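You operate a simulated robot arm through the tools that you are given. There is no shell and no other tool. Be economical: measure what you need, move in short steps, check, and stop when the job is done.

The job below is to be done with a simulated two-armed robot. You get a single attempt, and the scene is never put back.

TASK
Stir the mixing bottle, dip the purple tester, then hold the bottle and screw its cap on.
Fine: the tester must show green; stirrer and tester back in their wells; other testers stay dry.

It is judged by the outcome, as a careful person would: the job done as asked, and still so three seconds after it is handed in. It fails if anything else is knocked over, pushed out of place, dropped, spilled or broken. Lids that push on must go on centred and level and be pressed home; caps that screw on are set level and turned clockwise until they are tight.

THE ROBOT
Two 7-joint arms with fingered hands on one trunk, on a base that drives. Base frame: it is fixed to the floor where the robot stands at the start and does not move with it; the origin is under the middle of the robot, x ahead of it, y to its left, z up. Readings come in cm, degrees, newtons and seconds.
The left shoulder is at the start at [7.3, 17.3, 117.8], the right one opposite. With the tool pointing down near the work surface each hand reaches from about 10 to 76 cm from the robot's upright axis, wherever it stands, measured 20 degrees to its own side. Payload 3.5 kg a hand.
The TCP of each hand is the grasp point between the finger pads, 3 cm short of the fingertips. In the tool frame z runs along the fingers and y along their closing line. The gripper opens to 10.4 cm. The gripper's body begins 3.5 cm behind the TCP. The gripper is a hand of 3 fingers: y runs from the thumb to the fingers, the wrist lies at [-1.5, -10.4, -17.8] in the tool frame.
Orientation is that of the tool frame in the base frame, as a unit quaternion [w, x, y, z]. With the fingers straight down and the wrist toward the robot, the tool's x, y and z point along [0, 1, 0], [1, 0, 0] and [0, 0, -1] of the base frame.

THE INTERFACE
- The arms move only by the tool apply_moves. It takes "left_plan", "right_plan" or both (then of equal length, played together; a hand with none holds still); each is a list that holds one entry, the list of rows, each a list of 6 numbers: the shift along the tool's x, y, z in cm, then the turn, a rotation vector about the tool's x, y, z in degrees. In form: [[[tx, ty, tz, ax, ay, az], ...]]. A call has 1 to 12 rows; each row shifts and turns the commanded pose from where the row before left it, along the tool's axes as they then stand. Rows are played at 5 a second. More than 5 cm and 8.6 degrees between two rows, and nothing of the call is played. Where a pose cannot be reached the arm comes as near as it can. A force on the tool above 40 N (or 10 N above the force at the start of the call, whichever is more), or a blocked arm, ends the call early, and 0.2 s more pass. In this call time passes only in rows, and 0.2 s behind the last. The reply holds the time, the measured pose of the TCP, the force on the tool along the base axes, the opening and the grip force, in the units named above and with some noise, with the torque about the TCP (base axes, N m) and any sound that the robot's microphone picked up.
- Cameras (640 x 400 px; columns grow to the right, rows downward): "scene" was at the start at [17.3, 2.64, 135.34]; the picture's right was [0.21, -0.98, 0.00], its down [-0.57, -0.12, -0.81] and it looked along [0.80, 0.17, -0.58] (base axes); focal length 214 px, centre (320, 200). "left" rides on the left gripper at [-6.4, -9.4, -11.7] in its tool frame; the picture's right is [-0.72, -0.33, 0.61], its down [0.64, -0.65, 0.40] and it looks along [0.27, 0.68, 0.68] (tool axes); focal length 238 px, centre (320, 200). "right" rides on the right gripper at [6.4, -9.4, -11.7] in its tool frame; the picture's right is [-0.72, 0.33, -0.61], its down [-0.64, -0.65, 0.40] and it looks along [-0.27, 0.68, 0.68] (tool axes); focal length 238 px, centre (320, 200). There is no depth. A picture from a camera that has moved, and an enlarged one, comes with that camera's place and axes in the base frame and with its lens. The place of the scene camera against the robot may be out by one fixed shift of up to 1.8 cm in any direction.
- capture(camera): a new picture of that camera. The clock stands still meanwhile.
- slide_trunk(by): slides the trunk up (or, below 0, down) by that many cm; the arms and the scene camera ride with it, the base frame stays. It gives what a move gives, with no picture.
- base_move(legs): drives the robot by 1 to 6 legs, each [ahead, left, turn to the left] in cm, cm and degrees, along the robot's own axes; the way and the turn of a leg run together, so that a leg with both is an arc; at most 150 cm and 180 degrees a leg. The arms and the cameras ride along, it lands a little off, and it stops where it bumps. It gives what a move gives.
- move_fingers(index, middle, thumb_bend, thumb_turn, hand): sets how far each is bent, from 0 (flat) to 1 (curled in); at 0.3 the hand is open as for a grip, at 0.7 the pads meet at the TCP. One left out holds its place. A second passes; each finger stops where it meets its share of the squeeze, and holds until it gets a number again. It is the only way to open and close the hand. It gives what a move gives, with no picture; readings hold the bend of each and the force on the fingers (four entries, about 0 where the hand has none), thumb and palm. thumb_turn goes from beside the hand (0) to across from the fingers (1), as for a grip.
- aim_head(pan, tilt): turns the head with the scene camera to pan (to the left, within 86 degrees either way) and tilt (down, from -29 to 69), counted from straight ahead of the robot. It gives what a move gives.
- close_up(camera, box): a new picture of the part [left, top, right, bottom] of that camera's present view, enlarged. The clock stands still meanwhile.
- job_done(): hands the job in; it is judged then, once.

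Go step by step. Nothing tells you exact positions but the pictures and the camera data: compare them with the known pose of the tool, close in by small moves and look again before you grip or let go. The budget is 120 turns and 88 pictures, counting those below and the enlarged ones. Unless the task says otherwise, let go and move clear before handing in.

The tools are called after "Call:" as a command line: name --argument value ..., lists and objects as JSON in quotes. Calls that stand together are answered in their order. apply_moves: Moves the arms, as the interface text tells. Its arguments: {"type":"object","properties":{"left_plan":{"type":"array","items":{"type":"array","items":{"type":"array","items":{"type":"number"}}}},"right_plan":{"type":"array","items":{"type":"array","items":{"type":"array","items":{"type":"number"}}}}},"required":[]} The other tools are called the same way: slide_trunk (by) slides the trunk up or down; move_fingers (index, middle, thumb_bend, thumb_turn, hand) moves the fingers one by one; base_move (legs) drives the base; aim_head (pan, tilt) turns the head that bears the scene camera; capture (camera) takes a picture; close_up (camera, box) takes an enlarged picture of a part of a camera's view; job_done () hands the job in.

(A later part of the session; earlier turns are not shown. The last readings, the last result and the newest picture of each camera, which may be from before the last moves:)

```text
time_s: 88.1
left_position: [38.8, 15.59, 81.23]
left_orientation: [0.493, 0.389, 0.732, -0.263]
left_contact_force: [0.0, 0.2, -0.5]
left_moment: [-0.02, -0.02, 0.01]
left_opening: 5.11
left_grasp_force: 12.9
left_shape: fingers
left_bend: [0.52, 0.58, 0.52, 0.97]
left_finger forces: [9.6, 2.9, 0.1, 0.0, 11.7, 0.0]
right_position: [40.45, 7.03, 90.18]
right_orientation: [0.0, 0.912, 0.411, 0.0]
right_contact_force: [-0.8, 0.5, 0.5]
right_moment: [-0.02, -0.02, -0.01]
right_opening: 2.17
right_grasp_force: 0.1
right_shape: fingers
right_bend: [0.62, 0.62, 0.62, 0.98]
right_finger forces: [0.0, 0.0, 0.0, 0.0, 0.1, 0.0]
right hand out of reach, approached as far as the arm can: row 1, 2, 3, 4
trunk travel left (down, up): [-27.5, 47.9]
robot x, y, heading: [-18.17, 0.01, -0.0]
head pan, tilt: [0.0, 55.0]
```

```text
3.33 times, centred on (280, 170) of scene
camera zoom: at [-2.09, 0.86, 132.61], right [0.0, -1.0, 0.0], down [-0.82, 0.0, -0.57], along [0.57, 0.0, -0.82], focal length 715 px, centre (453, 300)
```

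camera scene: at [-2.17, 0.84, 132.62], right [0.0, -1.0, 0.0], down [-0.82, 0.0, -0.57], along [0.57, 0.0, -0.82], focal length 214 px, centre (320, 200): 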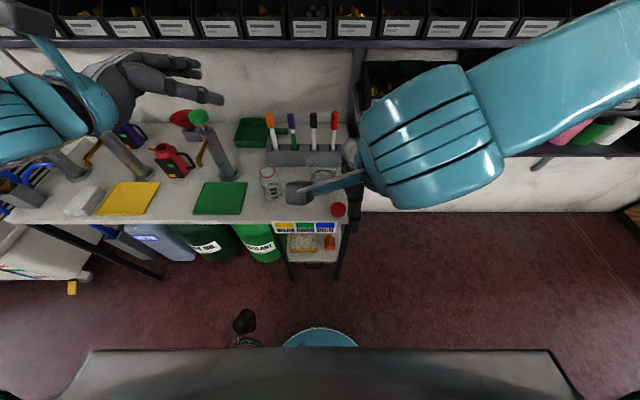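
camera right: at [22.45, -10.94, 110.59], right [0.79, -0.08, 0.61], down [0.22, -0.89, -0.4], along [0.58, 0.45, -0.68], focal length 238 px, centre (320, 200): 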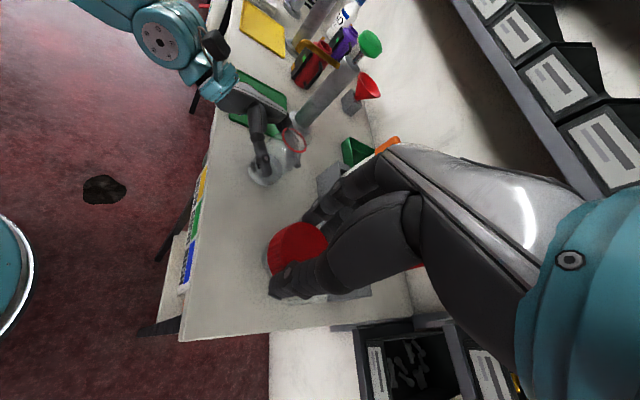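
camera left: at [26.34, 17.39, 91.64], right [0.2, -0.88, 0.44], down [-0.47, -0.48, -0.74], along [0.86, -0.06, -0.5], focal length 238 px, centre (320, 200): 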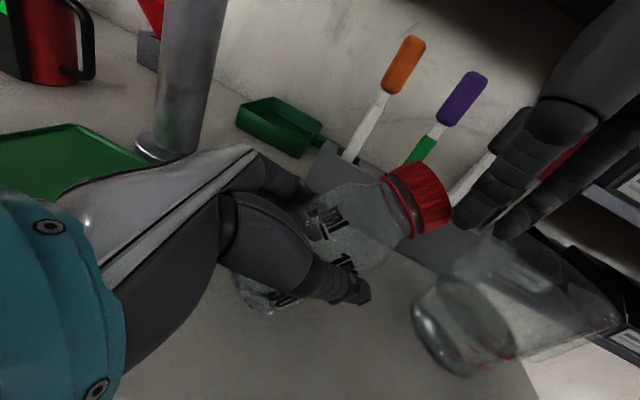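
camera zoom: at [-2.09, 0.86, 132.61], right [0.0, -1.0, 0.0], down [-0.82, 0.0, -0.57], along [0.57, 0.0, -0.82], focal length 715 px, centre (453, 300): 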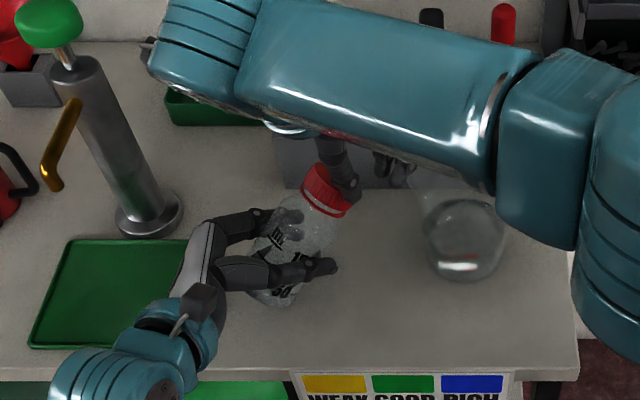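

The half-screwed cap is still on, coaxial; the bottle was tilted in the left hand's grip toward the right, and nothing seems spilled. I'll first retract the right hand up and turn it back, and lift the bottle a little so it can be swung upright.

Call:
apply_moves --right_plan '[[[-0.25, 0.97, -2, 0, 0, 0], [-0.25, 0.97, -3, 0, 0, 0], [0, 0, -4, 0, 0, 0], [0, 0, 0, 0, 0, -8.4], [0, 0, 0, 0, 0, -8.4], [0, 0, 0, 0, 0, -8.4], [0, 0, 0, 0, 0, -8.4], [0, 0, 0, 0, 0, -8.4]]]'

Call:
apply_moves --left_plan '[[[-0.93, 0, -0.37, 0, 0, 0], [-0.93, 0, -0.37, 0, 0, 0], [-0.93, 0, -0.37, 0, 0, 0], [-0.93, 0, -0.37, 0, 0, 0], [-0.93, 0, -0.37, 0, 0, 0]]]'

Call:
move_fingers --hand "right" --index 0.68 --middle 0.68 --thumb_bend 0.68

Call:
capture --camera "left"

```text
time_s: 89.9
left_position: [38.79, 15.57, 81.15]
left_orientation: [0.493, 0.389, 0.732, -0.264]
left_contact_force: [0.7, -0.4, -1.3]
left_moment: [-0.03, 0.01, 0.01]
left_opening: 5.1
left_grasp_force: 11.9
left_shape: fingers
left_bend: [0.52, 0.58, 0.52, 0.97]
left_finger forces: [9.6, 2.8, 0.0, 0.0, 11.6, 0.0]
right_position: [41.69, 5.3, 99.15]
right_orientation: [0.0, 0.702, 0.712, 0.0]
right_contact_force: [1.1, -0.7, -0.2]
right_moment: [0.0, 0.01, -0.01]
right_opening: 2.15
right_grasp_force: 0.1
right_shape: fingers
right_bend: [0.62, 0.62, 0.62, 0.98]
right_finger forces: [0.0, 0.0, 0.0, 0.0, 0.0, 0.1]
trunk travel left (down, up): [-27.5, 47.9]
robot x, y, heading: [-18.17, -0.42, -0.2]
head pan, tilt: [0.0, 55.0]
```

```text
time_s: 91.1
left_position: [38.91, 15.45, 86.35]
left_orientation: [0.493, 0.39, 0.732, -0.263]
left_contact_force: [1.1, 0.1, -1.3]
left_moment: [0.04, -0.01, -0.02]
left_opening: 5.11
left_grasp_force: 12.6
left_shape: fingers
left_bend: [0.52, 0.58, 0.52, 0.97]
left_finger forces: [9.6, 2.8, 0.0, 0.0, 11.6, 0.1]
right_position: [41.71, 5.48, 99.17]
right_orientation: [0.0, 0.703, 0.711, 0.0]
right_contact_force: [-0.6, -0.1, 0.1]
right_moment: [-0.01, 0.01, -0.02]
right_opening: 2.16
right_grasp_force: 0.0
right_shape: fingers
right_bend: [0.62, 0.62, 0.62, 0.98]
right_finger forces: [0.0, 0.0, 0.0, 0.0, 0.0, 0.0]
trunk travel left (down, up): [-27.5, 47.9]
robot x, y, heading: [-18.22, 0.05, -0.3]
head pan, tilt: [0.0, 55.0]
```

```text
time_s: 92.1
left_position: [38.79, 15.6, 86.19]
left_orientation: [0.493, 0.39, 0.732, -0.263]
left_contact_force: [0.6, 0.4, -2.1]
left_moment: [-0.02, 0.0, 0.01]
left_opening: 5.11
left_grasp_force: 11.8
left_shape: fingers
left_bend: [0.52, 0.58, 0.52, 0.97]
left_finger forces: [9.6, 2.7, 0.1, 0.0, 11.7, 0.0]
right_position: [41.67, 5.3, 99.15]
right_orientation: [0.0, 0.703, 0.711, 0.0]
right_contact_force: [-0.6, 0.1, 1.2]
right_moment: [0.0, 0.0, 0.04]
right_opening: 0.64
right_grasp_force: 0.1
right_shape: fingers
right_bend: [0.68, 0.68, 0.68, 0.98]
right_finger forces: [0.1, 0.1, 0.0, 0.0, 0.0, 0.0]
trunk travel left (down, up): [-27.5, 47.9]
robot x, y, heading: [-18.13, 0.02, 0.1]
head pan, tilt: [0.0, 55.0]
```

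```text
11 pictures are left
camera left: at [26.39, 17.29, 96.72], right [0.2, -0.88, 0.44], down [-0.47, -0.48, -0.74], along [0.86, -0.06, -0.5], focal length 238 px, centre (320, 200)
```

left: 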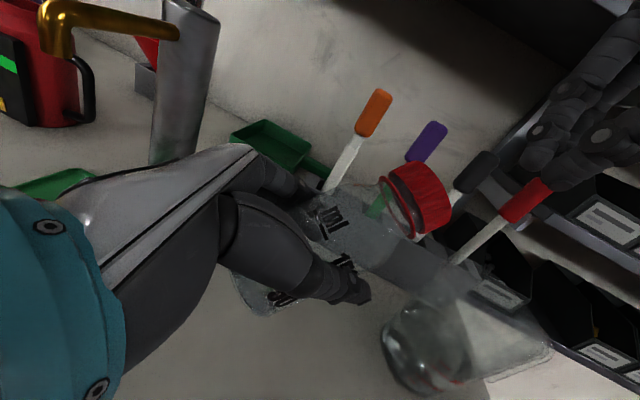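

The bottle is hanging safely in the left hand, tilted about 37°, the cap still on it. With the right fingers pinched as a pusher I go to the far-right side of the cap and push it back upright.

Call:
apply_moves --right_plan '[[[0.2, 3.5, 0, 0, 0, 0], [0, 0, 2.6, 0, 0, 0], [0, 0, 2.6, 0, 0, 0], [0.58, -0.39, 0, 0, 0, 0], [0.58, -0.39, 0, 0, 0, 0], [0.58, -0.39, 0, 0, 0, 0], [0.58, -0.39, 0, 0, 0, 0]]]'

Call:
capture --camera "left"

```text
time_s: 93.7
left_position: [38.97, 15.43, 86.16]
left_orientation: [0.493, 0.389, 0.733, -0.262]
left_contact_force: [-1.5, 2.0, -3.0]
left_moment: [-0.02, 0.0, 0.04]
left_opening: 5.09
left_grasp_force: 12.3
left_shape: fingers
left_bend: [0.52, 0.58, 0.52, 0.97]
left_finger forces: [9.7, 3.2, 0.1, 0.1, 11.8, 0.1]
right_position: [43.69, 8.0, 94.01]
right_orientation: [0.001, 0.702, 0.712, 0.0]
right_contact_force: [1.6, -1.6, 0.7]
right_moment: [-0.03, 0.0, 0.01]
right_opening: 0.52
right_grasp_force: 1.4
right_shape: fingers
right_bend: [0.68, 0.68, 0.69, 0.98]
right_finger forces: [0.1, 0.0, 0.1, 0.0, 2.2, 0.0]
trunk travel left (down, up): [-27.5, 47.9]
robot x, y, heading: [-17.53, 0.19, 0.0]
head pan, tilt: [0.0, 55.0]
```

```text
10 pictures are left
camera left: at [26.39, 17.31, 96.69], right [0.2, -0.88, 0.44], down [-0.47, -0.48, -0.74], along [0.86, -0.06, -0.51], focal length 238 px, centre (320, 200)
```

left: 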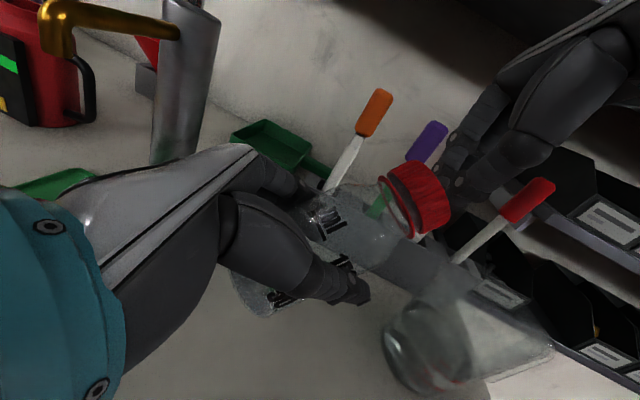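

The pusher has just met the cap. I keep pushing back along the hand's direction and watch the forces.

Call:
apply_moves --right_plan '[[[0.58, -0.39, 0, 0, 0, 0], [0.58, -0.39, 0, 0, 0, 0], [0.58, -0.39, 0, 0, 0, 0], [0.58, -0.39, 0, 0, 0, 0]]]'

Call:
capture --camera "left"

```text
time_s: 94.7
left_position: [38.76, 15.59, 85.98]
left_orientation: [0.49, 0.389, 0.734, -0.263]
left_contact_force: [-4.7, 12.3, -13.2]
left_moment: [0.11, 0.11, 0.06]
left_opening: 5.12
left_grasp_force: 14.1
left_shape: fingers
left_bend: [0.51, 0.57, 0.52, 1.0]
left_finger forces: [10.8, 4.2, 0.0, 0.0, 11.9, 0.0]
right_position: [42.03, 10.04, 94.0]
right_orientation: [0.001, 0.704, 0.71, 0.001]
right_contact_force: [4.1, -12.5, 14.4]
right_moment: [-0.39, -0.08, 0.07]
right_opening: 0.34
right_grasp_force: 8.2
right_shape: fingers
right_bend: [0.68, 0.68, 0.71, 1.0]
right_finger forces: [2.8, 0.1, 0.0, 0.1, 15.0, 0.0]
trunk travel left (down, up): [-27.5, 47.9]
robot x, y, heading: [-17.81, -0.13, 0.2]
head pan, tilt: [0.0, 55.0]
```

```text
9 pictures are left
camera left: at [26.38, 17.35, 96.55], right [0.2, -0.88, 0.43], down [-0.47, -0.47, -0.74], along [0.86, -0.05, -0.51], focal length 238 px, centre (320, 200)
```

left: 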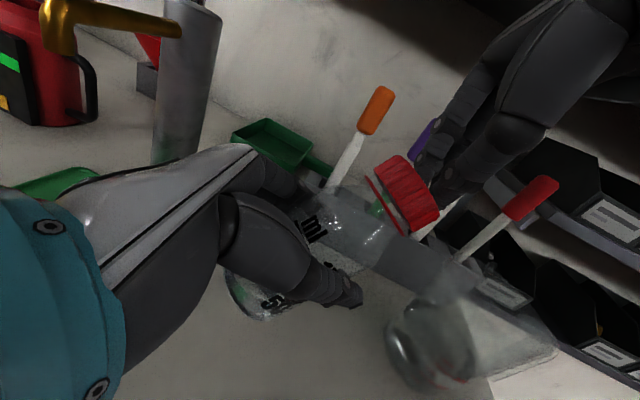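

The pusher rode on the cap's top face and pushed along the bottle's axis rather than tilting it. I back off, lift the bottle 4 cm more, and push lower, against the cap's edge.

Call:
apply_moves --right_plan '[[[-0.58, 0.39, 0, 0, 0, 0], [-0.58, 0.39, 0, 0, 0, 0], [-0.58, 0.39, 0, 0, 0, 0], [-0.58, 0.39, 0, 0, 0, 0], [-0.58, 0.39, 0, 0, 0, 0], [-0.58, 0.39, 0, 0, 0, 0]]]'

Call:
apply_moves --left_plan '[[[-1.2, 0, -0.49, 0, 0, 0], [-1.2, 0, -0.49, 0, 0, 0], [-1.2, 0, -0.49, 0, 0, 0], [-1.2, 0, -0.49, 0, 0, 0]]]'

Call:
apply_moves --right_plan '[[[0, 0, -0.4, 0, 0, 0], [0.58, -0.39, 0, 0, 0, 0], [0.58, -0.39, 0, 0, 0, 0], [0.58, -0.39, 0, 0, 0, 0], [0.58, -0.39, 0, 0, 0, 0], [0.58, -0.39, 0, 0, 0, 0], [0.58, -0.39, 0, 0, 0, 0]]]'

Call:
capture --camera "left"

```text
time_s: 96.1
left_position: [38.87, 15.44, 86.34]
left_orientation: [0.493, 0.39, 0.731, -0.264]
left_contact_force: [0.2, -0.4, -2.3]
left_moment: [-0.01, -0.01, 0.0]
left_opening: 5.11
left_grasp_force: 11.8
left_shape: fingers
left_bend: [0.51, 0.57, 0.52, 0.97]
left_finger forces: [9.3, 3.0, 0.0, 0.1, 11.8, 0.0]
right_position: [44.5, 6.77, 93.99]
right_orientation: [-0.002, 0.702, 0.712, 0.0]
right_contact_force: [-0.1, -0.5, 0.1]
right_moment: [-0.01, 0.0, 0.02]
right_opening: 0.56
right_grasp_force: 0.0
right_shape: fingers
right_bend: [0.68, 0.68, 0.68, 0.98]
right_finger forces: [0.1, 0.0, 0.1, 0.0, 0.0, 0.0]
trunk travel left (down, up): [-27.5, 47.9]
robot x, y, heading: [-18.07, -0.05, -0.1]
head pan, tilt: [0.0, 55.0]
```

```text
time_s: 97.1
left_position: [38.8, 15.58, 91.37]
left_orientation: [0.494, 0.39, 0.731, -0.264]
left_contact_force: [0.0, -0.7, -0.8]
left_moment: [-0.02, 0.01, -0.03]
left_opening: 5.15
left_grasp_force: 12.7
left_shape: fingers
left_bend: [0.51, 0.57, 0.52, 0.97]
left_finger forces: [9.4, 2.9, 0.0, 0.0, 11.7, 0.1]
right_position: [44.56, 6.74, 93.96]
right_orientation: [0.0, 0.702, 0.713, 0.0]
right_contact_force: [0.3, 0.4, -0.4]
right_moment: [0.0, -0.02, -0.01]
right_opening: 0.57
right_grasp_force: 0.1
right_shape: fingers
right_bend: [0.68, 0.68, 0.68, 0.98]
right_finger forces: [0.0, 0.1, 0.0, 0.0, 0.0, 0.0]
trunk travel left (down, up): [-27.5, 47.9]
robot x, y, heading: [-17.96, -0.02, -0.1]
head pan, tilt: [0.0, 55.0]
```

```text
time_s: 98.7
left_position: [38.82, 15.61, 91.24]
left_orientation: [0.492, 0.389, 0.733, -0.263]
left_contact_force: [0.9, 10.1, -14.6]
left_moment: [0.03, 0.12, 0.07]
left_opening: 5.16
left_grasp_force: 13.9
left_shape: fingers
left_bend: [0.5, 0.57, 0.52, 1.0]
left_finger forces: [12.3, 4.9, 0.0, 0.0, 10.4, 0.0]
right_position: [42.06, 10.21, 94.38]
right_orientation: [0.001, 0.703, 0.711, 0.001]
right_contact_force: [-0.4, -9.5, 13.1]
right_moment: [0.4, 0.34, 0.32]
right_opening: 0.68
right_grasp_force: 6.8
right_shape: fingers
right_bend: [0.68, 0.68, 0.68, 1.0]
right_finger forces: [0.0, 0.0, 0.0, 0.1, 14.0, 0.0]
trunk travel left (down, up): [-27.5, 47.9]
robot x, y, heading: [-18.51, -0.12, -0.1]
head pan, tilt: [0.0, 55.0]
```

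```text
8 pictures are left
camera left: at [26.35, 17.48, 101.66], right [0.2, -0.88, 0.43], down [-0.47, -0.47, -0.74], along [0.86, -0.05, -0.51], focal length 238 px, centre (320, 200)
```

left: 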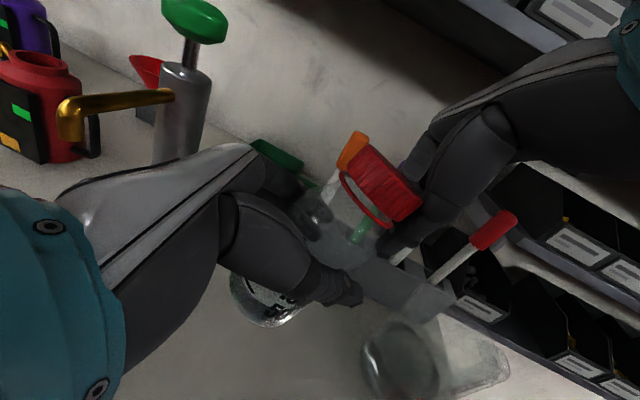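

That works: the bottle is now only about 13° off upright. I push a little further.

Call:
apply_moves --right_plan '[[[0.42, -0.28, 0, 0, 0, 0], [0.42, -0.28, 0, 0, 0, 0], [0.3, -0.2, 0, 0, 0, 0]]]'

Call:
capture --camera "left"

```text
time_s: 99.5
left_position: [38.89, 15.53, 91.54]
left_orientation: [0.494, 0.389, 0.732, -0.263]
left_contact_force: [-2.5, 5.2, -2.7]
left_moment: [-0.21, -0.09, -0.1]
left_opening: 5.17
left_grasp_force: 15.0
left_shape: fingers
left_bend: [0.5, 0.57, 0.52, 0.98]
left_finger forces: [11.0, 5.7, 0.0, 0.0, 13.4, 0.0]
right_position: [41.1, 11.27, 94.39]
right_orientation: [-0.001, 0.703, 0.712, -0.001]
right_contact_force: [2.2, -5.2, 2.0]
right_moment: [0.09, 0.06, 0.08]
right_opening: 0.47
right_grasp_force: 3.2
right_shape: fingers
right_bend: [0.68, 0.68, 0.69, 0.99]
right_finger forces: [0.0, 0.0, 0.1, 0.0, 6.5, 0.1]
trunk travel left (down, up): [-27.5, 47.9]
robot x, y, heading: [-18.0, 0.23, 0.1]
head pan, tilt: [0.0, 55.0]
```

```text
7 pictures are left
camera left: at [26.32, 17.42, 101.89], right [0.2, -0.88, 0.44], down [-0.47, -0.48, -0.75], along [0.86, -0.06, -0.5], focal length 238 px, centre (320, 200)
```

left: 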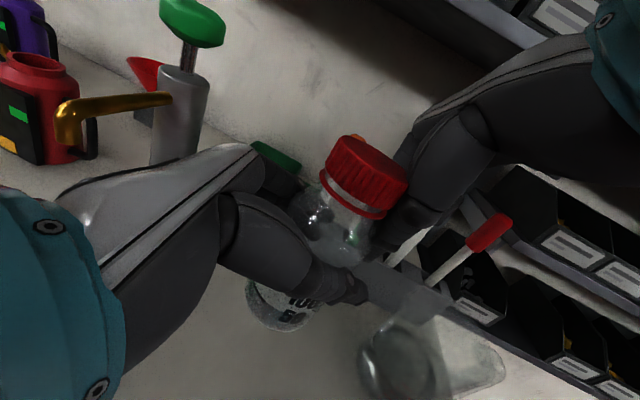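

The bottle is upright again within a few degrees, cap on. I retract the right hand and lower the bottle toward the table.

Call:
apply_moves --right_plan '[[[-0.9, 0.6, 0, 0, 0, 0], [-1.2, 0.9, -1, 0, 0, 0], [0, 0, -5, 0, 0, 0], [0, 0, -3, 0, 0, 0]]]'

Call:
apply_moves --left_plan '[[[0.93, 0, 0.37, 0, 0, 0], [0.93, 0, 0.37, 0, 0, 0], [0.93, 0, 0.37, 0, 0, 0], [0.93, 0, 0.37, 0, 0, 0], [0.93, 0, 0.37, 0, 0, 0], [0.93, 0, 0.37, 0, 0, 0], [0.93, 0, 0.37, 0, 0, 0]]]'

Call:
apply_moves --left_plan '[[[0.37, 0, 0.15, 0, 0, 0], [0.37, 0, 0.15, 0, 0, 0], [0.28, 0, 0.11, 0, 0, 0]]]'

```text
time_s: 100.5
left_position: [38.7, 15.71, 91.32]
left_orientation: [0.493, 0.39, 0.732, -0.263]
left_contact_force: [1.0, 0.3, -1.9]
left_moment: [0.0, -0.05, 0.0]
left_opening: 5.19
left_grasp_force: 13.4
left_shape: fingers
left_bend: [0.5, 0.57, 0.52, 0.97]
left_finger forces: [10.1, 3.6, 0.0, 0.0, 13.4, 0.0]
right_position: [42.57, 9.32, 103.39]
right_orientation: [-0.001, 0.702, 0.712, 0.0]
right_contact_force: [-0.1, 1.1, 0.4]
right_moment: [0.02, 0.0, 0.02]
right_opening: 0.58
right_grasp_force: 0.2
right_shape: fingers
right_bend: [0.68, 0.68, 0.68, 0.98]
right_finger forces: [0.0, 0.0, 0.0, 0.0, 0.0, 0.0]
trunk travel left (down, up): [-27.5, 47.9]
robot x, y, heading: [-18.21, -0.25, -0.1]
head pan, tilt: [0.0, 55.0]
```

```text
time_s: 102.1
left_position: [38.88, 15.69, 84.37]
left_orientation: [0.493, 0.389, 0.732, -0.264]
left_contact_force: [-0.4, -0.5, -0.7]
left_moment: [-0.01, 0.02, 0.0]
left_opening: 5.18
left_grasp_force: 13.8
left_shape: fingers
left_bend: [0.5, 0.57, 0.52, 0.97]
left_finger forces: [10.1, 3.6, 0.1, 0.1, 13.3, 0.0]
right_position: [42.7, 9.32, 103.33]
right_orientation: [0.0, 0.703, 0.711, -0.001]
right_contact_force: [-0.1, -0.6, -0.3]
right_moment: [0.03, 0.03, -0.01]
right_opening: 0.59
right_grasp_force: 0.0
right_shape: fingers
right_bend: [0.68, 0.68, 0.68, 0.98]
right_finger forces: [0.0, 0.0, 0.0, 0.0, 0.1, 0.0]
trunk travel left (down, up): [-27.5, 47.9]
robot x, y, heading: [-18.22, 0.43, 0.2]
head pan, tilt: [0.0, 55.0]
```

```text
time_s: 102.9
left_position: [38.79, 15.6, 83.27]
left_orientation: [0.493, 0.389, 0.732, -0.264]
left_contact_force: [-0.5, 0.3, -1.4]
left_moment: [0.01, -0.03, 0.05]
left_opening: 5.16
left_grasp_force: 14.2
left_shape: fingers
left_bend: [0.5, 0.57, 0.52, 0.97]
left_finger forces: [10.1, 3.6, 0.0, 0.0, 13.4, 0.0]
right_position: [42.43, 9.23, 103.54]
right_orientation: [0.0, 0.703, 0.711, 0.0]
right_contact_force: [0.1, 0.0, 0.8]
right_moment: [-0.02, -0.01, -0.01]
right_opening: 0.6
right_grasp_force: 0.0
right_shape: fingers
right_bend: [0.68, 0.68, 0.68, 0.98]
right_finger forces: [0.0, 0.0, 0.0, 0.2, 0.1, 0.1]
trunk travel left (down, up): [-27.5, 47.9]
robot x, y, heading: [-17.96, 0.21, 0.1]
head pan, tilt: [0.0, 55.0]
```

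No contact yet; I keep lowering in small steps.

Call:
apply_moves --left_plan '[[[0.28, 0, 0.11, 0, 0, 0], [0.28, 0, 0.11, 0, 0, 0], [0.28, 0, 0.11, 0, 0, 0]]]'

Call:
apply_moves --left_plan '[[[0.19, 0, 0.075, 0, 0, 0], [0.19, 0, 0.075, 0, 0, 0], [0.19, 0, 0.075, 0, 0, 0]]]'

Call:
capture --camera "left"

```text
time_s: 103.7
left_position: [38.8, 15.63, 82.36]
left_orientation: [0.493, 0.389, 0.732, -0.264]
left_contact_force: [-0.2, 0.5, -2.4]
left_moment: [0.0, 0.0, 0.04]
left_opening: 5.18
left_grasp_force: 13.3
left_shape: fingers
left_bend: [0.5, 0.57, 0.52, 0.97]
left_finger forces: [10.2, 3.6, 0.1, 0.1, 13.4, 0.0]
right_position: [42.56, 9.35, 103.41]
right_orientation: [0.0, 0.702, 0.712, 0.0]
right_contact_force: [-0.1, 0.0, 0.5]
right_moment: [-0.03, -0.01, 0.01]
right_opening: 0.59
right_grasp_force: 0.1
right_shape: fingers
right_bend: [0.68, 0.68, 0.68, 0.98]
right_finger forces: [0.0, 0.1, 0.1, 0.1, 0.0, 0.0]
trunk travel left (down, up): [-27.5, 47.9]
robot x, y, heading: [-17.97, 0.04, -0.1]
head pan, tilt: [0.0, 55.0]
```

```text
time_s: 104.5
left_position: [38.92, 15.55, 81.92]
left_orientation: [0.495, 0.39, 0.731, -0.262]
left_contact_force: [-0.2, 0.4, 5.7]
left_moment: [-0.02, -0.1, 0.0]
left_opening: 5.19
left_grasp_force: 13.3
left_shape: fingers
left_bend: [0.5, 0.57, 0.52, 0.96]
left_finger forces: [10.1, 3.5, 0.1, 0.0, 13.1, 0.0]
right_position: [42.58, 9.29, 103.46]
right_orientation: [0.0, 0.703, 0.711, -0.001]
right_contact_force: [-0.2, 1.1, 0.5]
right_moment: [0.01, -0.01, -0.05]
right_opening: 0.6
right_grasp_force: 0.2
right_shape: fingers
right_bend: [0.68, 0.68, 0.68, 0.98]
right_finger forces: [0.1, 0.0, 0.1, 0.0, 0.1, 0.0]
trunk travel left (down, up): [-27.5, 47.9]
robot x, y, heading: [-17.89, -0.21, -0.1]
head pan, tilt: [0.0, 55.0]
```

```text
6 pictures are left
camera left: at [26.37, 17.39, 92.32], right [0.2, -0.88, 0.44], down [-0.46, -0.48, -0.75], along [0.86, -0.06, -0.5], focal length 238 px, centre (320, 200)
```

left: 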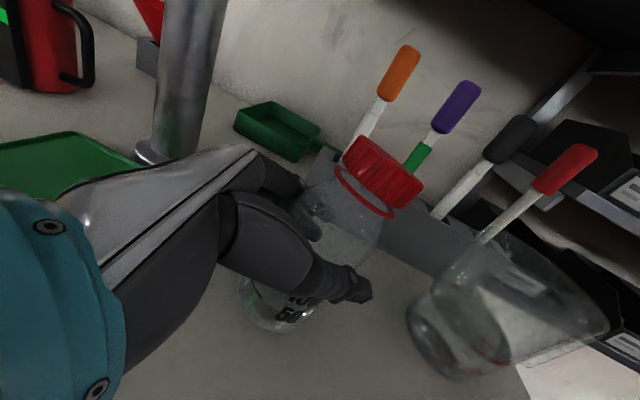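

The bottle's base now rests on the table, leaning about 5°. I release it gently so that it settles flat, then regrip it there.

Call:
move_fingers --hand "left" --index 0.47 --middle 0.5 --thumb_bend 0.47

Call:
move_fingers --hand "left" --index 0.4 --middle 0.4 --thumb_bend 0.4

Call:
capture --camera "left"

```text
time_s: 105.5
left_position: [38.9, 15.53, 81.74]
left_orientation: [0.494, 0.389, 0.732, -0.263]
left_contact_force: [0.4, -0.3, 0.3]
left_moment: [0.02, -0.01, 0.0]
left_opening: 6.03
left_grasp_force: 0.4
left_shape: fingers
left_bend: [0.47, 0.5, 0.47, 0.98]
left_finger forces: [0.3, 0.1, 0.0, 0.1, 0.3, 0.0]
right_position: [42.56, 9.43, 103.49]
right_orientation: [-0.001, 0.703, 0.711, 0.001]
right_contact_force: [0.0, -0.7, -0.5]
right_moment: [-0.03, -0.01, 0.01]
right_opening: 0.58
right_grasp_force: 0.1
right_shape: fingers
right_bend: [0.68, 0.68, 0.68, 0.98]
right_finger forces: [0.0, 0.0, 0.0, 0.1, 0.0, 0.1]
trunk travel left (down, up): [-27.5, 47.9]
robot x, y, heading: [-18.21, 0.23, -0.2]
head pan, tilt: [0.0, 55.0]
```

```text
time_s: 106.5
left_position: [38.85, 15.53, 81.8]
left_orientation: [0.493, 0.39, 0.732, -0.264]
left_contact_force: [0.5, -0.6, 0.4]
left_moment: [0.0, -0.01, -0.02]
left_opening: 7.73
left_grasp_force: 0.0
left_shape: fingers
left_bend: [0.4, 0.4, 0.4, 0.98]
left_finger forces: [0.0, 0.0, 0.0, 0.0, 0.1, 0.0]
right_position: [42.66, 9.3, 103.39]
right_orientation: [0.0, 0.703, 0.711, 0.0]
right_contact_force: [-1.6, 0.1, 0.0]
right_moment: [0.03, 0.0, -0.01]
right_opening: 0.56
right_grasp_force: 0.0
right_shape: fingers
right_bend: [0.68, 0.68, 0.68, 0.98]
right_finger forces: [0.1, 0.0, 0.0, 0.0, 0.1, 0.1]
trunk travel left (down, up): [-27.5, 47.9]
robot x, y, heading: [-17.9, -0.07, 0.1]
head pan, tilt: [0.0, 55.0]
```

```text
5 pictures are left
camera left: at [26.39, 17.36, 92.19], right [0.2, -0.88, 0.44], down [-0.47, -0.48, -0.74], along [0.86, -0.06, -0.5], focal length 238 px, centre (320, 200)
```

left: 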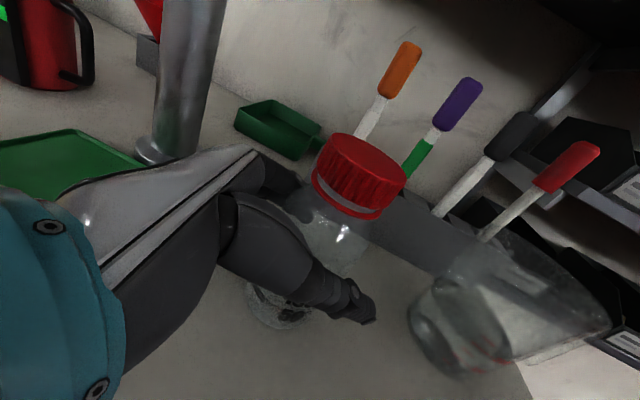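

The bottle stands upright with the cap on. I regrip it, firmer, with the left hand, and test above the cap how far clockwise the right wrist can reach there.

Call:
move_fingers --hand "left" --index 0.66 --middle 0.66 --thumb_bend 0.66

Call:
move_fingers --hand "right" --index 0.38 --middle 0.38 --thumb_bend 0.38

Call:
apply_moves --right_plan '[[[3.14, -1.82, 0, 0, 0, 0], [3.14, -1.82, 0, 0, 0, 0], [0, 0, 3.2, 0, 0, 0], [0, 0, 3.2, 0, 0, 0], [0, 0, 0, 0, 0, 8.4], [0, 0, 0, 0, 0, 8.4]]]'

```text
time_s: 107.5
left_position: [38.8, 15.62, 81.75]
left_orientation: [0.493, 0.389, 0.732, -0.264]
left_contact_force: [0.1, -0.2, -0.7]
left_moment: [0.05, -0.07, -0.02]
left_opening: 4.97
left_grasp_force: 22.3
left_shape: fingers
left_bend: [0.52, 0.58, 0.52, 0.96]
left_finger forces: [15.2, 7.1, 0.0, 0.0, 22.7, 0.0]
right_position: [42.62, 9.24, 103.37]
right_orientation: [0.001, 0.703, 0.711, 0.0]
right_contact_force: [-1.1, -0.2, 0.6]
right_moment: [0.01, -0.01, 0.01]
right_opening: 0.58
right_grasp_force: 0.1
right_shape: fingers
right_bend: [0.68, 0.68, 0.68, 0.98]
right_finger forces: [0.0, 0.0, 0.1, 0.0, 0.1, 0.1]
trunk travel left (down, up): [-27.5, 47.9]
robot x, y, heading: [-18.28, 0.01, 0.1]
head pan, tilt: [0.0, 55.0]
```

```text
time_s: 108.5
left_position: [38.96, 15.58, 81.84]
left_orientation: [0.494, 0.39, 0.731, -0.264]
left_contact_force: [1.0, 0.5, 0.1]
left_moment: [0.01, -0.03, 0.01]
left_opening: 4.97
left_grasp_force: 22.5
left_shape: fingers
left_bend: [0.52, 0.59, 0.52, 0.96]
left_finger forces: [15.3, 7.1, 0.1, 0.0, 22.7, 0.1]
right_position: [42.51, 9.3, 103.35]
right_orientation: [0.0, 0.703, 0.711, 0.0]
right_contact_force: [-0.2, 0.0, 0.0]
right_moment: [0.02, -0.05, 0.0]
right_opening: 8.23
right_grasp_force: 0.0
right_shape: fingers
right_bend: [0.38, 0.38, 0.38, 0.98]
right_finger forces: [0.0, 0.0, 0.1, 0.1, 0.1, 0.0]
trunk travel left (down, up): [-27.5, 47.9]
robot x, y, heading: [-18.0, -0.15, 0.2]
head pan, tilt: [0.0, 55.0]
```

```text
time_s: 109.9
left_position: [38.82, 15.53, 81.76]
left_orientation: [0.493, 0.389, 0.732, -0.263]
left_contact_force: [0.3, 0.3, -0.6]
left_moment: [0.02, -0.04, 0.04]
left_opening: 4.98
left_grasp_force: 22.6
left_shape: fingers
left_bend: [0.52, 0.59, 0.52, 0.96]
left_finger forces: [15.3, 7.1, 0.1, 0.0, 22.8, 0.1]
right_position: [41.34, 11.95, 98.57]
right_orientation: [0.0, 0.8, 0.6, 0.0]
right_contact_force: [0.5, -0.3, 0.6]
right_moment: [0.0, -0.03, -0.03]
right_opening: 8.27
right_grasp_force: 0.0
right_shape: fingers
right_bend: [0.38, 0.38, 0.38, 0.98]
right_finger forces: [0.1, 0.1, 0.1, 0.1, 0.1, 0.0]
right hand out of reach, approached as far as the arm can: row 6
trunk travel left (down, up): [-27.5, 47.9]
robot x, y, heading: [-18.14, -0.04, -0.1]
head pan, tilt: [0.0, 55.0]
```

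Clockwise limit is about +8°. I turn back counter-clockwise and test the other limit above the cap.

Call:
apply_moves --right_plan '[[[0, 0, 0, 0, 0, -8.4], [0, 0, 0, 0, 0, -8.4], [0, 0, 0, 0, 0, -8.4], [0, 0, 0, 0, 0, -8.4], [0, 0, 0, 0, 0, -8.4], [0, 0, 0, 0, 0, -8.4], [2.19, 0.06, 0.5, 0, 0, 0], [2.19, 0.06, 0.5, 0, 0, 0], [0, 0, 0, 0, 0, -8.4]]]'

Call:
apply_moves --right_plan '[[[0, 0, 0, 0, 0, -6]]]'

```text
time_s: 111.9
left_position: [38.82, 15.59, 81.76]
left_orientation: [0.492, 0.389, 0.732, -0.264]
left_contact_force: [0.3, -0.1, -0.6]
left_moment: [0.02, -0.02, -0.04]
left_opening: 4.96
left_grasp_force: 22.5
left_shape: fingers
left_bend: [0.52, 0.59, 0.52, 0.96]
left_finger forces: [15.3, 7.1, 0.1, 0.1, 22.9, 0.0]
right_position: [39.05, 15.73, 97.39]
right_orientation: [0.0, 0.4, 0.917, 0.0]
right_contact_force: [0.1, -0.1, -0.6]
right_moment: [-0.01, -0.02, -0.02]
right_opening: 8.28
right_grasp_force: 0.1
right_shape: fingers
right_bend: [0.38, 0.38, 0.38, 0.98]
right_finger forces: [0.1, 0.0, 0.1, 0.0, 0.0, 0.1]
trunk travel left (down, up): [-27.5, 47.9]
robot x, y, heading: [-17.77, 0.02, 0.0]
head pan, tilt: [0.0, 55.0]
```

```text
time_s: 112.3
left_position: [38.82, 15.48, 81.7]
left_orientation: [0.493, 0.389, 0.732, -0.264]
left_contact_force: [-0.3, -0.6, 0.9]
left_moment: [0.0, -0.01, -0.01]
left_opening: 4.96
left_grasp_force: 22.9
left_shape: fingers
left_bend: [0.52, 0.59, 0.52, 0.96]
left_finger forces: [15.3, 6.9, 0.0, 0.1, 22.8, 0.0]
right_position: [38.99, 15.78, 97.45]
right_orientation: [0.0, 0.352, 0.936, 0.0]
right_contact_force: [0.8, -0.8, 0.3]
right_moment: [0.01, 0.0, -0.02]
right_opening: 8.28
right_grasp_force: 0.0
right_shape: fingers
right_bend: [0.38, 0.38, 0.38, 0.98]
right_finger forces: [0.0, 0.0, 0.0, 0.1, 0.1, 0.1]
trunk travel left (down, up): [-27.5, 47.9]
robot x, y, heading: [-18.29, 0.13, 0.2]
head pan, tilt: [0.0, 55.0]
```

Reachable at -49°, so I have ~50° strokes. One right-camera look to centre on the cap before lowering.

Call:
close_up --camera "right" --box '[200, 190, 380, 320]'

```text
3.08 times, centred on (290, 255) of right
camera zoom: at [27.97, 12.82, 109.21], right [0.76, -0.23, 0.61], down [0.05, -0.91, -0.4], along [0.65, 0.34, -0.68], focal length 733 px, centre (412, 31)
```

zoom: 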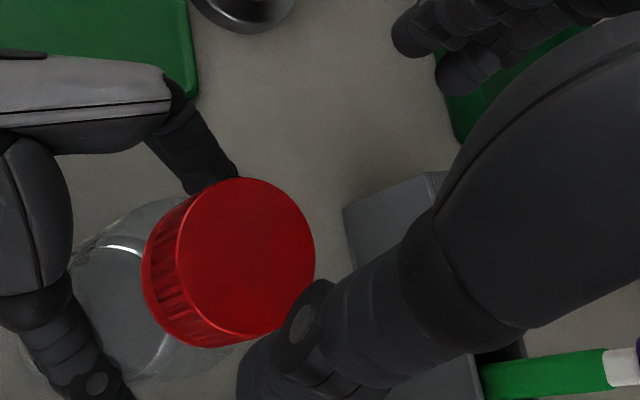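

Cap centre at (39.0, 15.03). I centre on it, lower around it and grip.

Call:
apply_moves --right_plan '[[[-0.42, 0.04, 0, 0, 0, 0], [0, 0, 2.5, 0, 0, 0], [0, 0, 2.5, 0, 0, 0], [0, 0, 1.5, 0, 0, 0], [0, 0, 0.9, 0, 0, 0]]]'

Call:
move_fingers --hand "right" --index 0.62 --middle 0.62 --thumb_bend 0.62

```text
time_s: 113.5
left_position: [38.87, 15.62, 81.72]
left_orientation: [0.492, 0.389, 0.732, -0.264]
left_contact_force: [-0.5, 0.0, 0.4]
left_moment: [0.01, -0.02, 0.04]
left_opening: 4.98
left_grasp_force: 22.4
left_shape: fingers
left_bend: [0.52, 0.59, 0.52, 0.96]
left_finger forces: [15.3, 7.1, 0.0, 0.1, 23.0, 0.1]
right_position: [39.2, 15.45, 89.96]
right_orientation: [0.0, 0.352, 0.936, 0.0]
right_contact_force: [-0.3, 0.0, 0.6]
right_moment: [-0.02, -0.03, -0.02]
right_opening: 8.27
right_grasp_force: 0.1
right_shape: fingers
right_bend: [0.38, 0.38, 0.38, 0.98]
right_finger forces: [0.0, 0.1, 0.0, 0.0, 0.0, 0.0]
trunk travel left (down, up): [-27.5, 47.9]
robot x, y, heading: [-18.26, 0.38, -0.0]
head pan, tilt: [0.0, 55.0]
```

```text
time_s: 114.5
left_position: [38.85, 15.62, 81.62]
left_orientation: [0.493, 0.389, 0.732, -0.263]
left_contact_force: [1.1, 0.9, 0.0]
left_moment: [-0.04, -0.06, 0.01]
left_opening: 4.96
left_grasp_force: 22.9
left_shape: fingers
left_bend: [0.52, 0.59, 0.53, 0.96]
left_finger forces: [16.0, 7.1, 0.1, 0.1, 22.9, 0.0]
right_position: [39.13, 15.43, 89.86]
right_orientation: [0.0, 0.352, 0.936, 0.0]
right_contact_force: [0.5, -1.0, 0.0]
right_moment: [-0.02, -0.03, 0.01]
right_opening: 4.48
right_grasp_force: 9.1
right_shape: fingers
right_bend: [0.55, 0.58, 0.53, 0.97]
right_finger forces: [4.9, 3.8, 0.0, 0.0, 9.3, 0.1]
trunk travel left (down, up): [-27.5, 47.9]
robot x, y, heading: [-17.8, 0.06, 0.1]
head pan, tilt: [0.0, 55.0]
```

Balanced grip without side load. Clockwise stroke of 42°.

Call:
apply_moves --right_plan '[[[-0.066, -0.005, 0.03, 0, 0, 8.4], [-0.066, -0.005, 0.03, 0, 0, 8.4], [-0.066, -0.005, 0.03, 0, 0, 8.4], [-0.066, -0.005, 0.03, 0, 0, 8.4], [-0.066, -0.005, 0.03, 0, 0, 8.4]]]'

```text
time_s: 115.7
left_position: [38.79, 15.67, 81.81]
left_orientation: [0.493, 0.389, 0.732, -0.264]
left_contact_force: [4.1, -0.3, -0.6]
left_moment: [0.01, 0.07, -0.07]
left_opening: 4.96
left_grasp_force: 22.7
left_shape: fingers
left_bend: [0.52, 0.59, 0.53, 0.96]
left_finger forces: [17.7, 7.1, 0.1, 0.0, 21.4, 0.0]
right_position: [39.37, 15.19, 89.9]
right_orientation: [0.0, 0.666, 0.746, -0.001]
right_contact_force: [-3.3, -0.6, 1.7]
right_moment: [0.0, 0.11, 0.07]
right_opening: 4.48
right_grasp_force: 9.1
right_shape: fingers
right_bend: [0.56, 0.59, 0.53, 0.97]
right_finger forces: [4.7, 3.2, 0.0, 0.1, 10.8, 0.0]
trunk travel left (down, up): [-27.5, 47.9]
robot x, y, heading: [-17.83, 0.35, 0.2]
head pan, tilt: [0.0, 55.0]
```

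Turning well with low load (0.07 N m). I open, turn back, regrip and do another stroke.

Call:
move_fingers --hand "right" --index 0.42 --middle 0.42 --thumb_bend 0.42

Call:
apply_moves --right_plan '[[[0.066, -0.08, 0, 0, 0, -8.4], [0.066, -0.005, 0, 0, 0, -8.4], [0.066, -0.005, 0, 0, 0, -8.4], [0.066, -0.005, 0, 0, 0, -8.4], [0.066, -0.005, 0, 0, 0, -8.4]]]'

Call:
move_fingers --hand "right" --index 0.64 --middle 0.64 --thumb_bend 0.64

Call:
apply_moves --right_plan '[[[-0.066, -0.005, 0.03, 0, 0, 8.4], [-0.066, -0.005, 0.03, 0, 0, 8.4], [-0.066, -0.005, 0.03, 0, 0, 8.4], [-0.066, -0.005, 0.03, 0, 0, 8.4], [-0.066, -0.005, 0.03, 0, 0, 8.4]]]'

```text
time_s: 116.7
left_position: [38.86, 15.58, 81.75]
left_orientation: [0.493, 0.389, 0.732, -0.263]
left_contact_force: [-0.2, 0.5, 0.4]
left_moment: [0.0, 0.01, 0.02]
left_opening: 4.96
left_grasp_force: 22.7
left_shape: fingers
left_bend: [0.52, 0.59, 0.53, 0.96]
left_finger forces: [15.8, 7.0, 0.1, 0.0, 23.1, 0.0]
right_position: [39.45, 15.22, 89.81]
right_orientation: [0.0, 0.665, 0.747, 0.0]
right_contact_force: [-1.1, 0.2, -0.2]
right_moment: [-0.02, 0.04, 0.03]
right_opening: 7.23
right_grasp_force: 0.0
right_shape: fingers
right_bend: [0.42, 0.42, 0.42, 0.97]
right_finger forces: [0.0, 0.0, 0.1, 0.0, 0.0, 0.0]
trunk travel left (down, up): [-27.5, 47.9]
robot x, y, heading: [-18.24, -0.21, 0.1]
head pan, tilt: [0.0, 55.0]
```

```text
time_s: 117.9
left_position: [38.92, 15.47, 81.77]
left_orientation: [0.493, 0.389, 0.732, -0.263]
left_contact_force: [-0.1, -0.1, 0.4]
left_moment: [-0.05, -0.01, 0.03]
left_opening: 4.94
left_grasp_force: 22.8
left_shape: fingers
left_bend: [0.52, 0.59, 0.53, 0.96]
left_finger forces: [15.7, 6.9, 0.0, 0.1, 23.0, 0.1]
right_position: [39.16, 15.52, 90.01]
right_orientation: [0.0, 0.351, 0.936, 0.001]
right_contact_force: [0.2, 0.8, -0.6]
right_moment: [-0.04, -0.01, -0.02]
right_opening: 7.24
right_grasp_force: 0.1
right_shape: fingers
right_bend: [0.42, 0.42, 0.42, 0.97]
right_finger forces: [0.0, 0.0, 0.0, 0.0, 0.1, 0.0]
trunk travel left (down, up): [-27.5, 47.9]
robot x, y, heading: [-18.23, -0.36, 0.0]
head pan, tilt: [0.0, 55.0]
```

```text
time_s: 118.9
left_position: [38.97, 15.5, 81.82]
left_orientation: [0.493, 0.389, 0.732, -0.264]
left_contact_force: [-2.1, -0.3, -0.1]
left_moment: [0.04, -0.09, -0.04]
left_opening: 4.98
left_grasp_force: 22.1
left_shape: fingers
left_bend: [0.53, 0.59, 0.53, 0.96]
left_finger forces: [14.8, 6.7, 0.0, 0.0, 23.7, 0.0]
right_position: [39.25, 15.39, 89.86]
right_orientation: [0.0, 0.352, 0.936, 0.0]
right_contact_force: [0.9, 0.5, -0.4]
right_moment: [0.04, -0.05, 0.0]
right_opening: 4.43
right_grasp_force: 11.6
right_shape: fingers
right_bend: [0.55, 0.59, 0.53, 0.97]
right_finger forces: [6.2, 5.5, 0.0, 0.0, 10.6, 0.0]
trunk travel left (down, up): [-27.5, 47.9]
robot x, y, heading: [-18.09, -0.04, -0.2]
head pan, tilt: [0.0, 55.0]
```

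```text
time_s: 120.1
left_position: [38.79, 15.43, 81.78]
left_orientation: [0.492, 0.39, 0.732, -0.263]
left_contact_force: [0.2, -0.8, 0.8]
left_moment: [0.05, -0.01, -0.06]
left_opening: 4.96
left_grasp_force: 22.7
left_shape: fingers
left_bend: [0.53, 0.59, 0.53, 0.96]
left_finger forces: [15.4, 6.9, 0.0, 0.0, 22.7, 0.0]
right_position: [39.35, 15.16, 89.84]
right_orientation: [0.001, 0.665, 0.747, 0.001]
right_contact_force: [-0.7, -0.3, 2.7]
right_moment: [-0.03, -0.01, 0.02]
right_opening: 4.42
right_grasp_force: 11.5
right_shape: fingers
right_bend: [0.55, 0.59, 0.53, 0.97]
right_finger forces: [6.3, 5.2, 0.0, 0.0, 11.8, 0.0]
trunk travel left (down, up): [-27.5, 47.9]
robot x, y, heading: [-17.95, -0.06, 0.0]
head pan, tilt: [0.0, 55.0]
```

Still loose with no resistance, working cleanly. Two more strokes.

Call:
move_fingers --hand "right" --index 0.42 --middle 0.42 --thumb_bend 0.42

Call:
apply_moves --right_plan '[[[0.066, -0.005, 0, 0, 0, -8.4], [0.066, -0.005, 0, 0, 0, -8.4], [0.066, -0.005, 0, 0, 0, -8.4], [0.066, -0.005, 0, 0, 0, -8.4], [0.066, -0.005, 0, 0, 0, -8.4]]]'

Call:
move_fingers --hand "right" --index 0.64 --middle 0.64 --thumb_bend 0.64

Call:
apply_moves --right_plan '[[[-0.066, -0.005, 0.02, 0, 0, 8.4], [-0.066, -0.005, 0.02, 0, 0, 8.4], [-0.066, -0.005, 0.02, 0, 0, 8.4], [-0.066, -0.005, 0.02, 0, 0, 8.4], [-0.066, -0.005, 0.02, 0, 0, 8.4]]]'

Call:
move_fingers --hand "right" --index 0.42 --middle 0.42 --thumb_bend 0.42

Call:
apply_moves --right_plan '[[[0.066, -0.005, 0, 0, 0, -8.4], [0.066, -0.005, 0, 0, 0, -8.4], [0.066, -0.005, 0, 0, 0, -8.4], [0.066, -0.005, 0, 0, 0, -8.4], [0.066, -0.005, 0, 0, 0, -8.4]]]'

Call:
move_fingers --hand "right" --index 0.64 --middle 0.64 --thumb_bend 0.64

Call:
apply_moves --right_plan '[[[-0.066, -0.005, 0.02, 0, 0, 8.4], [-0.066, -0.005, 0.02, 0, 0, 8.4], [-0.066, -0.005, 0.02, 0, 0, 8.4], [-0.066, -0.005, 0.02, 0, 0, 8.4], [-0.066, -0.005, 0.02, 0, 0, 8.4]]]'

```text
time_s: 121.1
left_position: [38.78, 15.54, 81.69]
left_orientation: [0.493, 0.39, 0.732, -0.264]
left_contact_force: [-0.4, 0.2, 0.3]
left_moment: [0.03, -0.04, -0.03]
left_opening: 4.95
left_grasp_force: 23.0
left_shape: fingers
left_bend: [0.53, 0.59, 0.53, 0.96]
left_finger forces: [15.5, 6.8, 0.0, 0.1, 22.5, 0.0]
right_position: [39.33, 15.17, 89.77]
right_orientation: [0.0, 0.664, 0.747, 0.0]
right_contact_force: [0.1, -0.2, 0.6]
right_moment: [-0.02, 0.0, 0.0]
right_opening: 7.27
right_grasp_force: 0.2
right_shape: fingers
right_bend: [0.42, 0.42, 0.42, 0.97]
right_finger forces: [0.0, 0.0, 0.0, 0.0, 0.0, 0.0]
trunk travel left (down, up): [-27.5, 47.9]
robot x, y, heading: [-17.9, 0.06, 0.2]
head pan, tilt: [0.0, 55.0]
```

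```text
time_s: 122.3
left_position: [38.87, 15.54, 81.72]
left_orientation: [0.493, 0.389, 0.732, -0.263]
left_contact_force: [0.5, -0.6, -0.3]
left_moment: [0.04, -0.04, 0.01]
left_opening: 4.97
left_grasp_force: 22.2
left_shape: fingers
left_bend: [0.53, 0.59, 0.53, 0.96]
left_finger forces: [15.5, 6.8, 0.0, 0.0, 22.6, 0.1]
right_position: [39.24, 15.49, 89.79]
right_orientation: [0.0, 0.352, 0.936, 0.0]
right_contact_force: [0.4, -1.0, -0.3]
right_moment: [0.0, 0.0, 0.0]
right_opening: 7.22
right_grasp_force: 0.1
right_shape: fingers
right_bend: [0.42, 0.42, 0.42, 0.97]
right_finger forces: [0.0, 0.0, 0.0, 0.0, 0.0, 0.0]
trunk travel left (down, up): [-27.5, 47.9]
robot x, y, heading: [-17.98, -0.21, 0.1]
head pan, tilt: [0.0, 55.0]
```

```text
time_s: 123.3
left_position: [38.91, 15.49, 81.78]
left_orientation: [0.494, 0.389, 0.732, -0.264]
left_contact_force: [-2.4, -1.0, -0.4]
left_moment: [0.04, -0.09, -0.02]
left_opening: 4.98
left_grasp_force: 22.4
left_shape: fingers
left_bend: [0.53, 0.59, 0.53, 0.96]
left_finger forces: [14.7, 6.7, 0.1, 0.1, 23.9, 0.0]
right_position: [39.15, 15.54, 89.81]
right_orientation: [0.0, 0.352, 0.936, -0.001]
right_contact_force: [1.8, 0.7, 0.2]
right_moment: [0.04, -0.08, 0.07]
right_opening: 4.43
right_grasp_force: 11.6
right_shape: fingers
right_bend: [0.55, 0.59, 0.53, 0.97]
right_finger forces: [6.9, 5.6, 0.0, 0.0, 10.7, 0.0]
trunk travel left (down, up): [-27.5, 47.9]
robot x, y, heading: [-17.99, 0.35, 0.2]
head pan, tilt: [0.0, 55.0]
```

```text
time_s: 124.5
left_position: [38.88, 15.59, 81.68]
left_orientation: [0.494, 0.39, 0.731, -0.264]
left_contact_force: [-0.9, -1.4, 0.1]
left_moment: [0.07, -0.05, -0.08]
left_opening: 4.95
left_grasp_force: 22.1
left_shape: fingers
left_bend: [0.53, 0.59, 0.53, 0.96]
left_finger forces: [15.1, 6.8, 0.0, 0.0, 23.3, 0.0]
right_position: [39.28, 15.08, 89.75]
right_orientation: [0.0, 0.666, 0.746, 0.001]
right_contact_force: [0.5, 0.8, 2.2]
right_moment: [-0.02, 0.0, 0.04]
right_opening: 4.44
right_grasp_force: 12.2
right_shape: fingers
right_bend: [0.55, 0.59, 0.53, 0.97]
right_finger forces: [6.8, 5.3, 0.0, 0.0, 11.4, 0.1]
trunk travel left (down, up): [-27.5, 47.9]
robot x, y, heading: [-18.12, -0.22, -0.1]
head pan, tilt: [0.0, 55.0]
```

```text
time_s: 125.5
left_position: [38.89, 15.55, 81.73]
left_orientation: [0.493, 0.389, 0.732, -0.264]
left_contact_force: [-0.6, 0.2, 0.1]
left_moment: [0.01, -0.01, -0.01]
left_opening: 4.94
left_grasp_force: 22.2
left_shape: fingers
left_bend: [0.53, 0.59, 0.53, 0.96]
left_finger forces: [15.7, 6.8, 0.1, 0.0, 22.5, 0.0]
right_position: [39.31, 15.11, 89.64]
right_orientation: [-0.001, 0.665, 0.747, 0.0]
right_contact_force: [-0.1, 0.0, -0.3]
right_moment: [0.0, 0.01, 0.0]
right_opening: 7.24
right_grasp_force: 0.0
right_shape: fingers
right_bend: [0.42, 0.42, 0.42, 0.97]
right_finger forces: [0.1, 0.0, 0.1, 0.1, 0.1, 0.1]
trunk travel left (down, up): [-27.5, 47.9]
robot x, y, heading: [-17.96, 0.25, 0.0]
head pan, tilt: [0.0, 55.0]
```

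```text
time_s: 126.7
left_position: [38.89, 15.59, 81.77]
left_orientation: [0.493, 0.389, 0.732, -0.264]
left_contact_force: [0.2, -0.5, 0.4]
left_moment: [-0.01, -0.07, -0.01]
left_opening: 4.96
left_grasp_force: 22.2
left_shape: fingers
left_bend: [0.53, 0.59, 0.53, 0.96]
left_finger forces: [15.6, 6.8, 0.0, 0.0, 22.5, 0.1]
right_position: [39.14, 15.44, 89.75]
right_orientation: [0.0, 0.351, 0.936, 0.0]
right_contact_force: [-0.5, 0.0, -0.2]
right_moment: [0.0, -0.01, 0.0]
right_opening: 7.24
right_grasp_force: 0.0
right_shape: fingers
right_bend: [0.42, 0.42, 0.42, 0.97]
right_finger forces: [0.0, 0.0, 0.0, 0.0, 0.0, 0.1]
trunk travel left (down, up): [-27.5, 47.9]
robot x, y, heading: [-18.31, 0.21, -0.2]
head pan, tilt: [0.0, 55.0]
```

```text
time_s: 127.7
left_position: [38.81, 15.5, 81.7]
left_orientation: [0.493, 0.389, 0.732, -0.265]
left_contact_force: [-3.2, -1.3, -0.9]
left_moment: [0.01, -0.12, 0.02]
left_opening: 4.95
left_grasp_force: 23.3
left_shape: fingers
left_bend: [0.53, 0.59, 0.53, 0.96]
left_finger forces: [14.3, 6.8, 0.0, 0.0, 24.4, 0.1]
right_position: [39.13, 15.39, 89.71]
right_orientation: [0.0, 0.353, 0.935, 0.0]
right_contact_force: [3.1, 0.9, -0.4]
right_moment: [0.08, -0.13, 0.03]
right_opening: 4.41
right_grasp_force: 12.3
right_shape: fingers
right_bend: [0.55, 0.58, 0.53, 0.97]
right_finger forces: [7.6, 5.9, 0.1, 0.0, 10.5, 0.0]
trunk travel left (down, up): [-27.5, 47.9]
robot x, y, heading: [-17.94, 0.03, 0.2]
head pan, tilt: [0.0, 55.0]
```

```text
time_s: 128.9
left_position: [38.89, 15.62, 81.7]
left_orientation: [0.493, 0.39, 0.732, -0.263]
left_contact_force: [-1.8, 0.1, 0.0]
left_moment: [0.03, -0.06, -0.04]
left_opening: 4.93
left_grasp_force: 22.3
left_shape: fingers
left_bend: [0.53, 0.59, 0.53, 0.96]
left_finger forces: [15.2, 6.7, 0.0, 0.0, 23.2, 0.0]
right_position: [39.26, 15.15, 89.76]
right_orientation: [0.0, 0.665, 0.747, 0.0]
right_contact_force: [0.8, 0.2, 0.8]
right_moment: [-0.03, -0.03, 0.05]
right_opening: 4.37
right_grasp_force: 11.2
right_shape: fingers
right_bend: [0.55, 0.58, 0.53, 0.97]
right_finger forces: [6.7, 5.6, 0.0, 0.1, 11.3, 0.0]
trunk travel left (down, up): [-27.5, 47.9]
robot x, y, heading: [-17.88, -0.09, 0.0]
head pan, tilt: [0.0, 55.0]
```

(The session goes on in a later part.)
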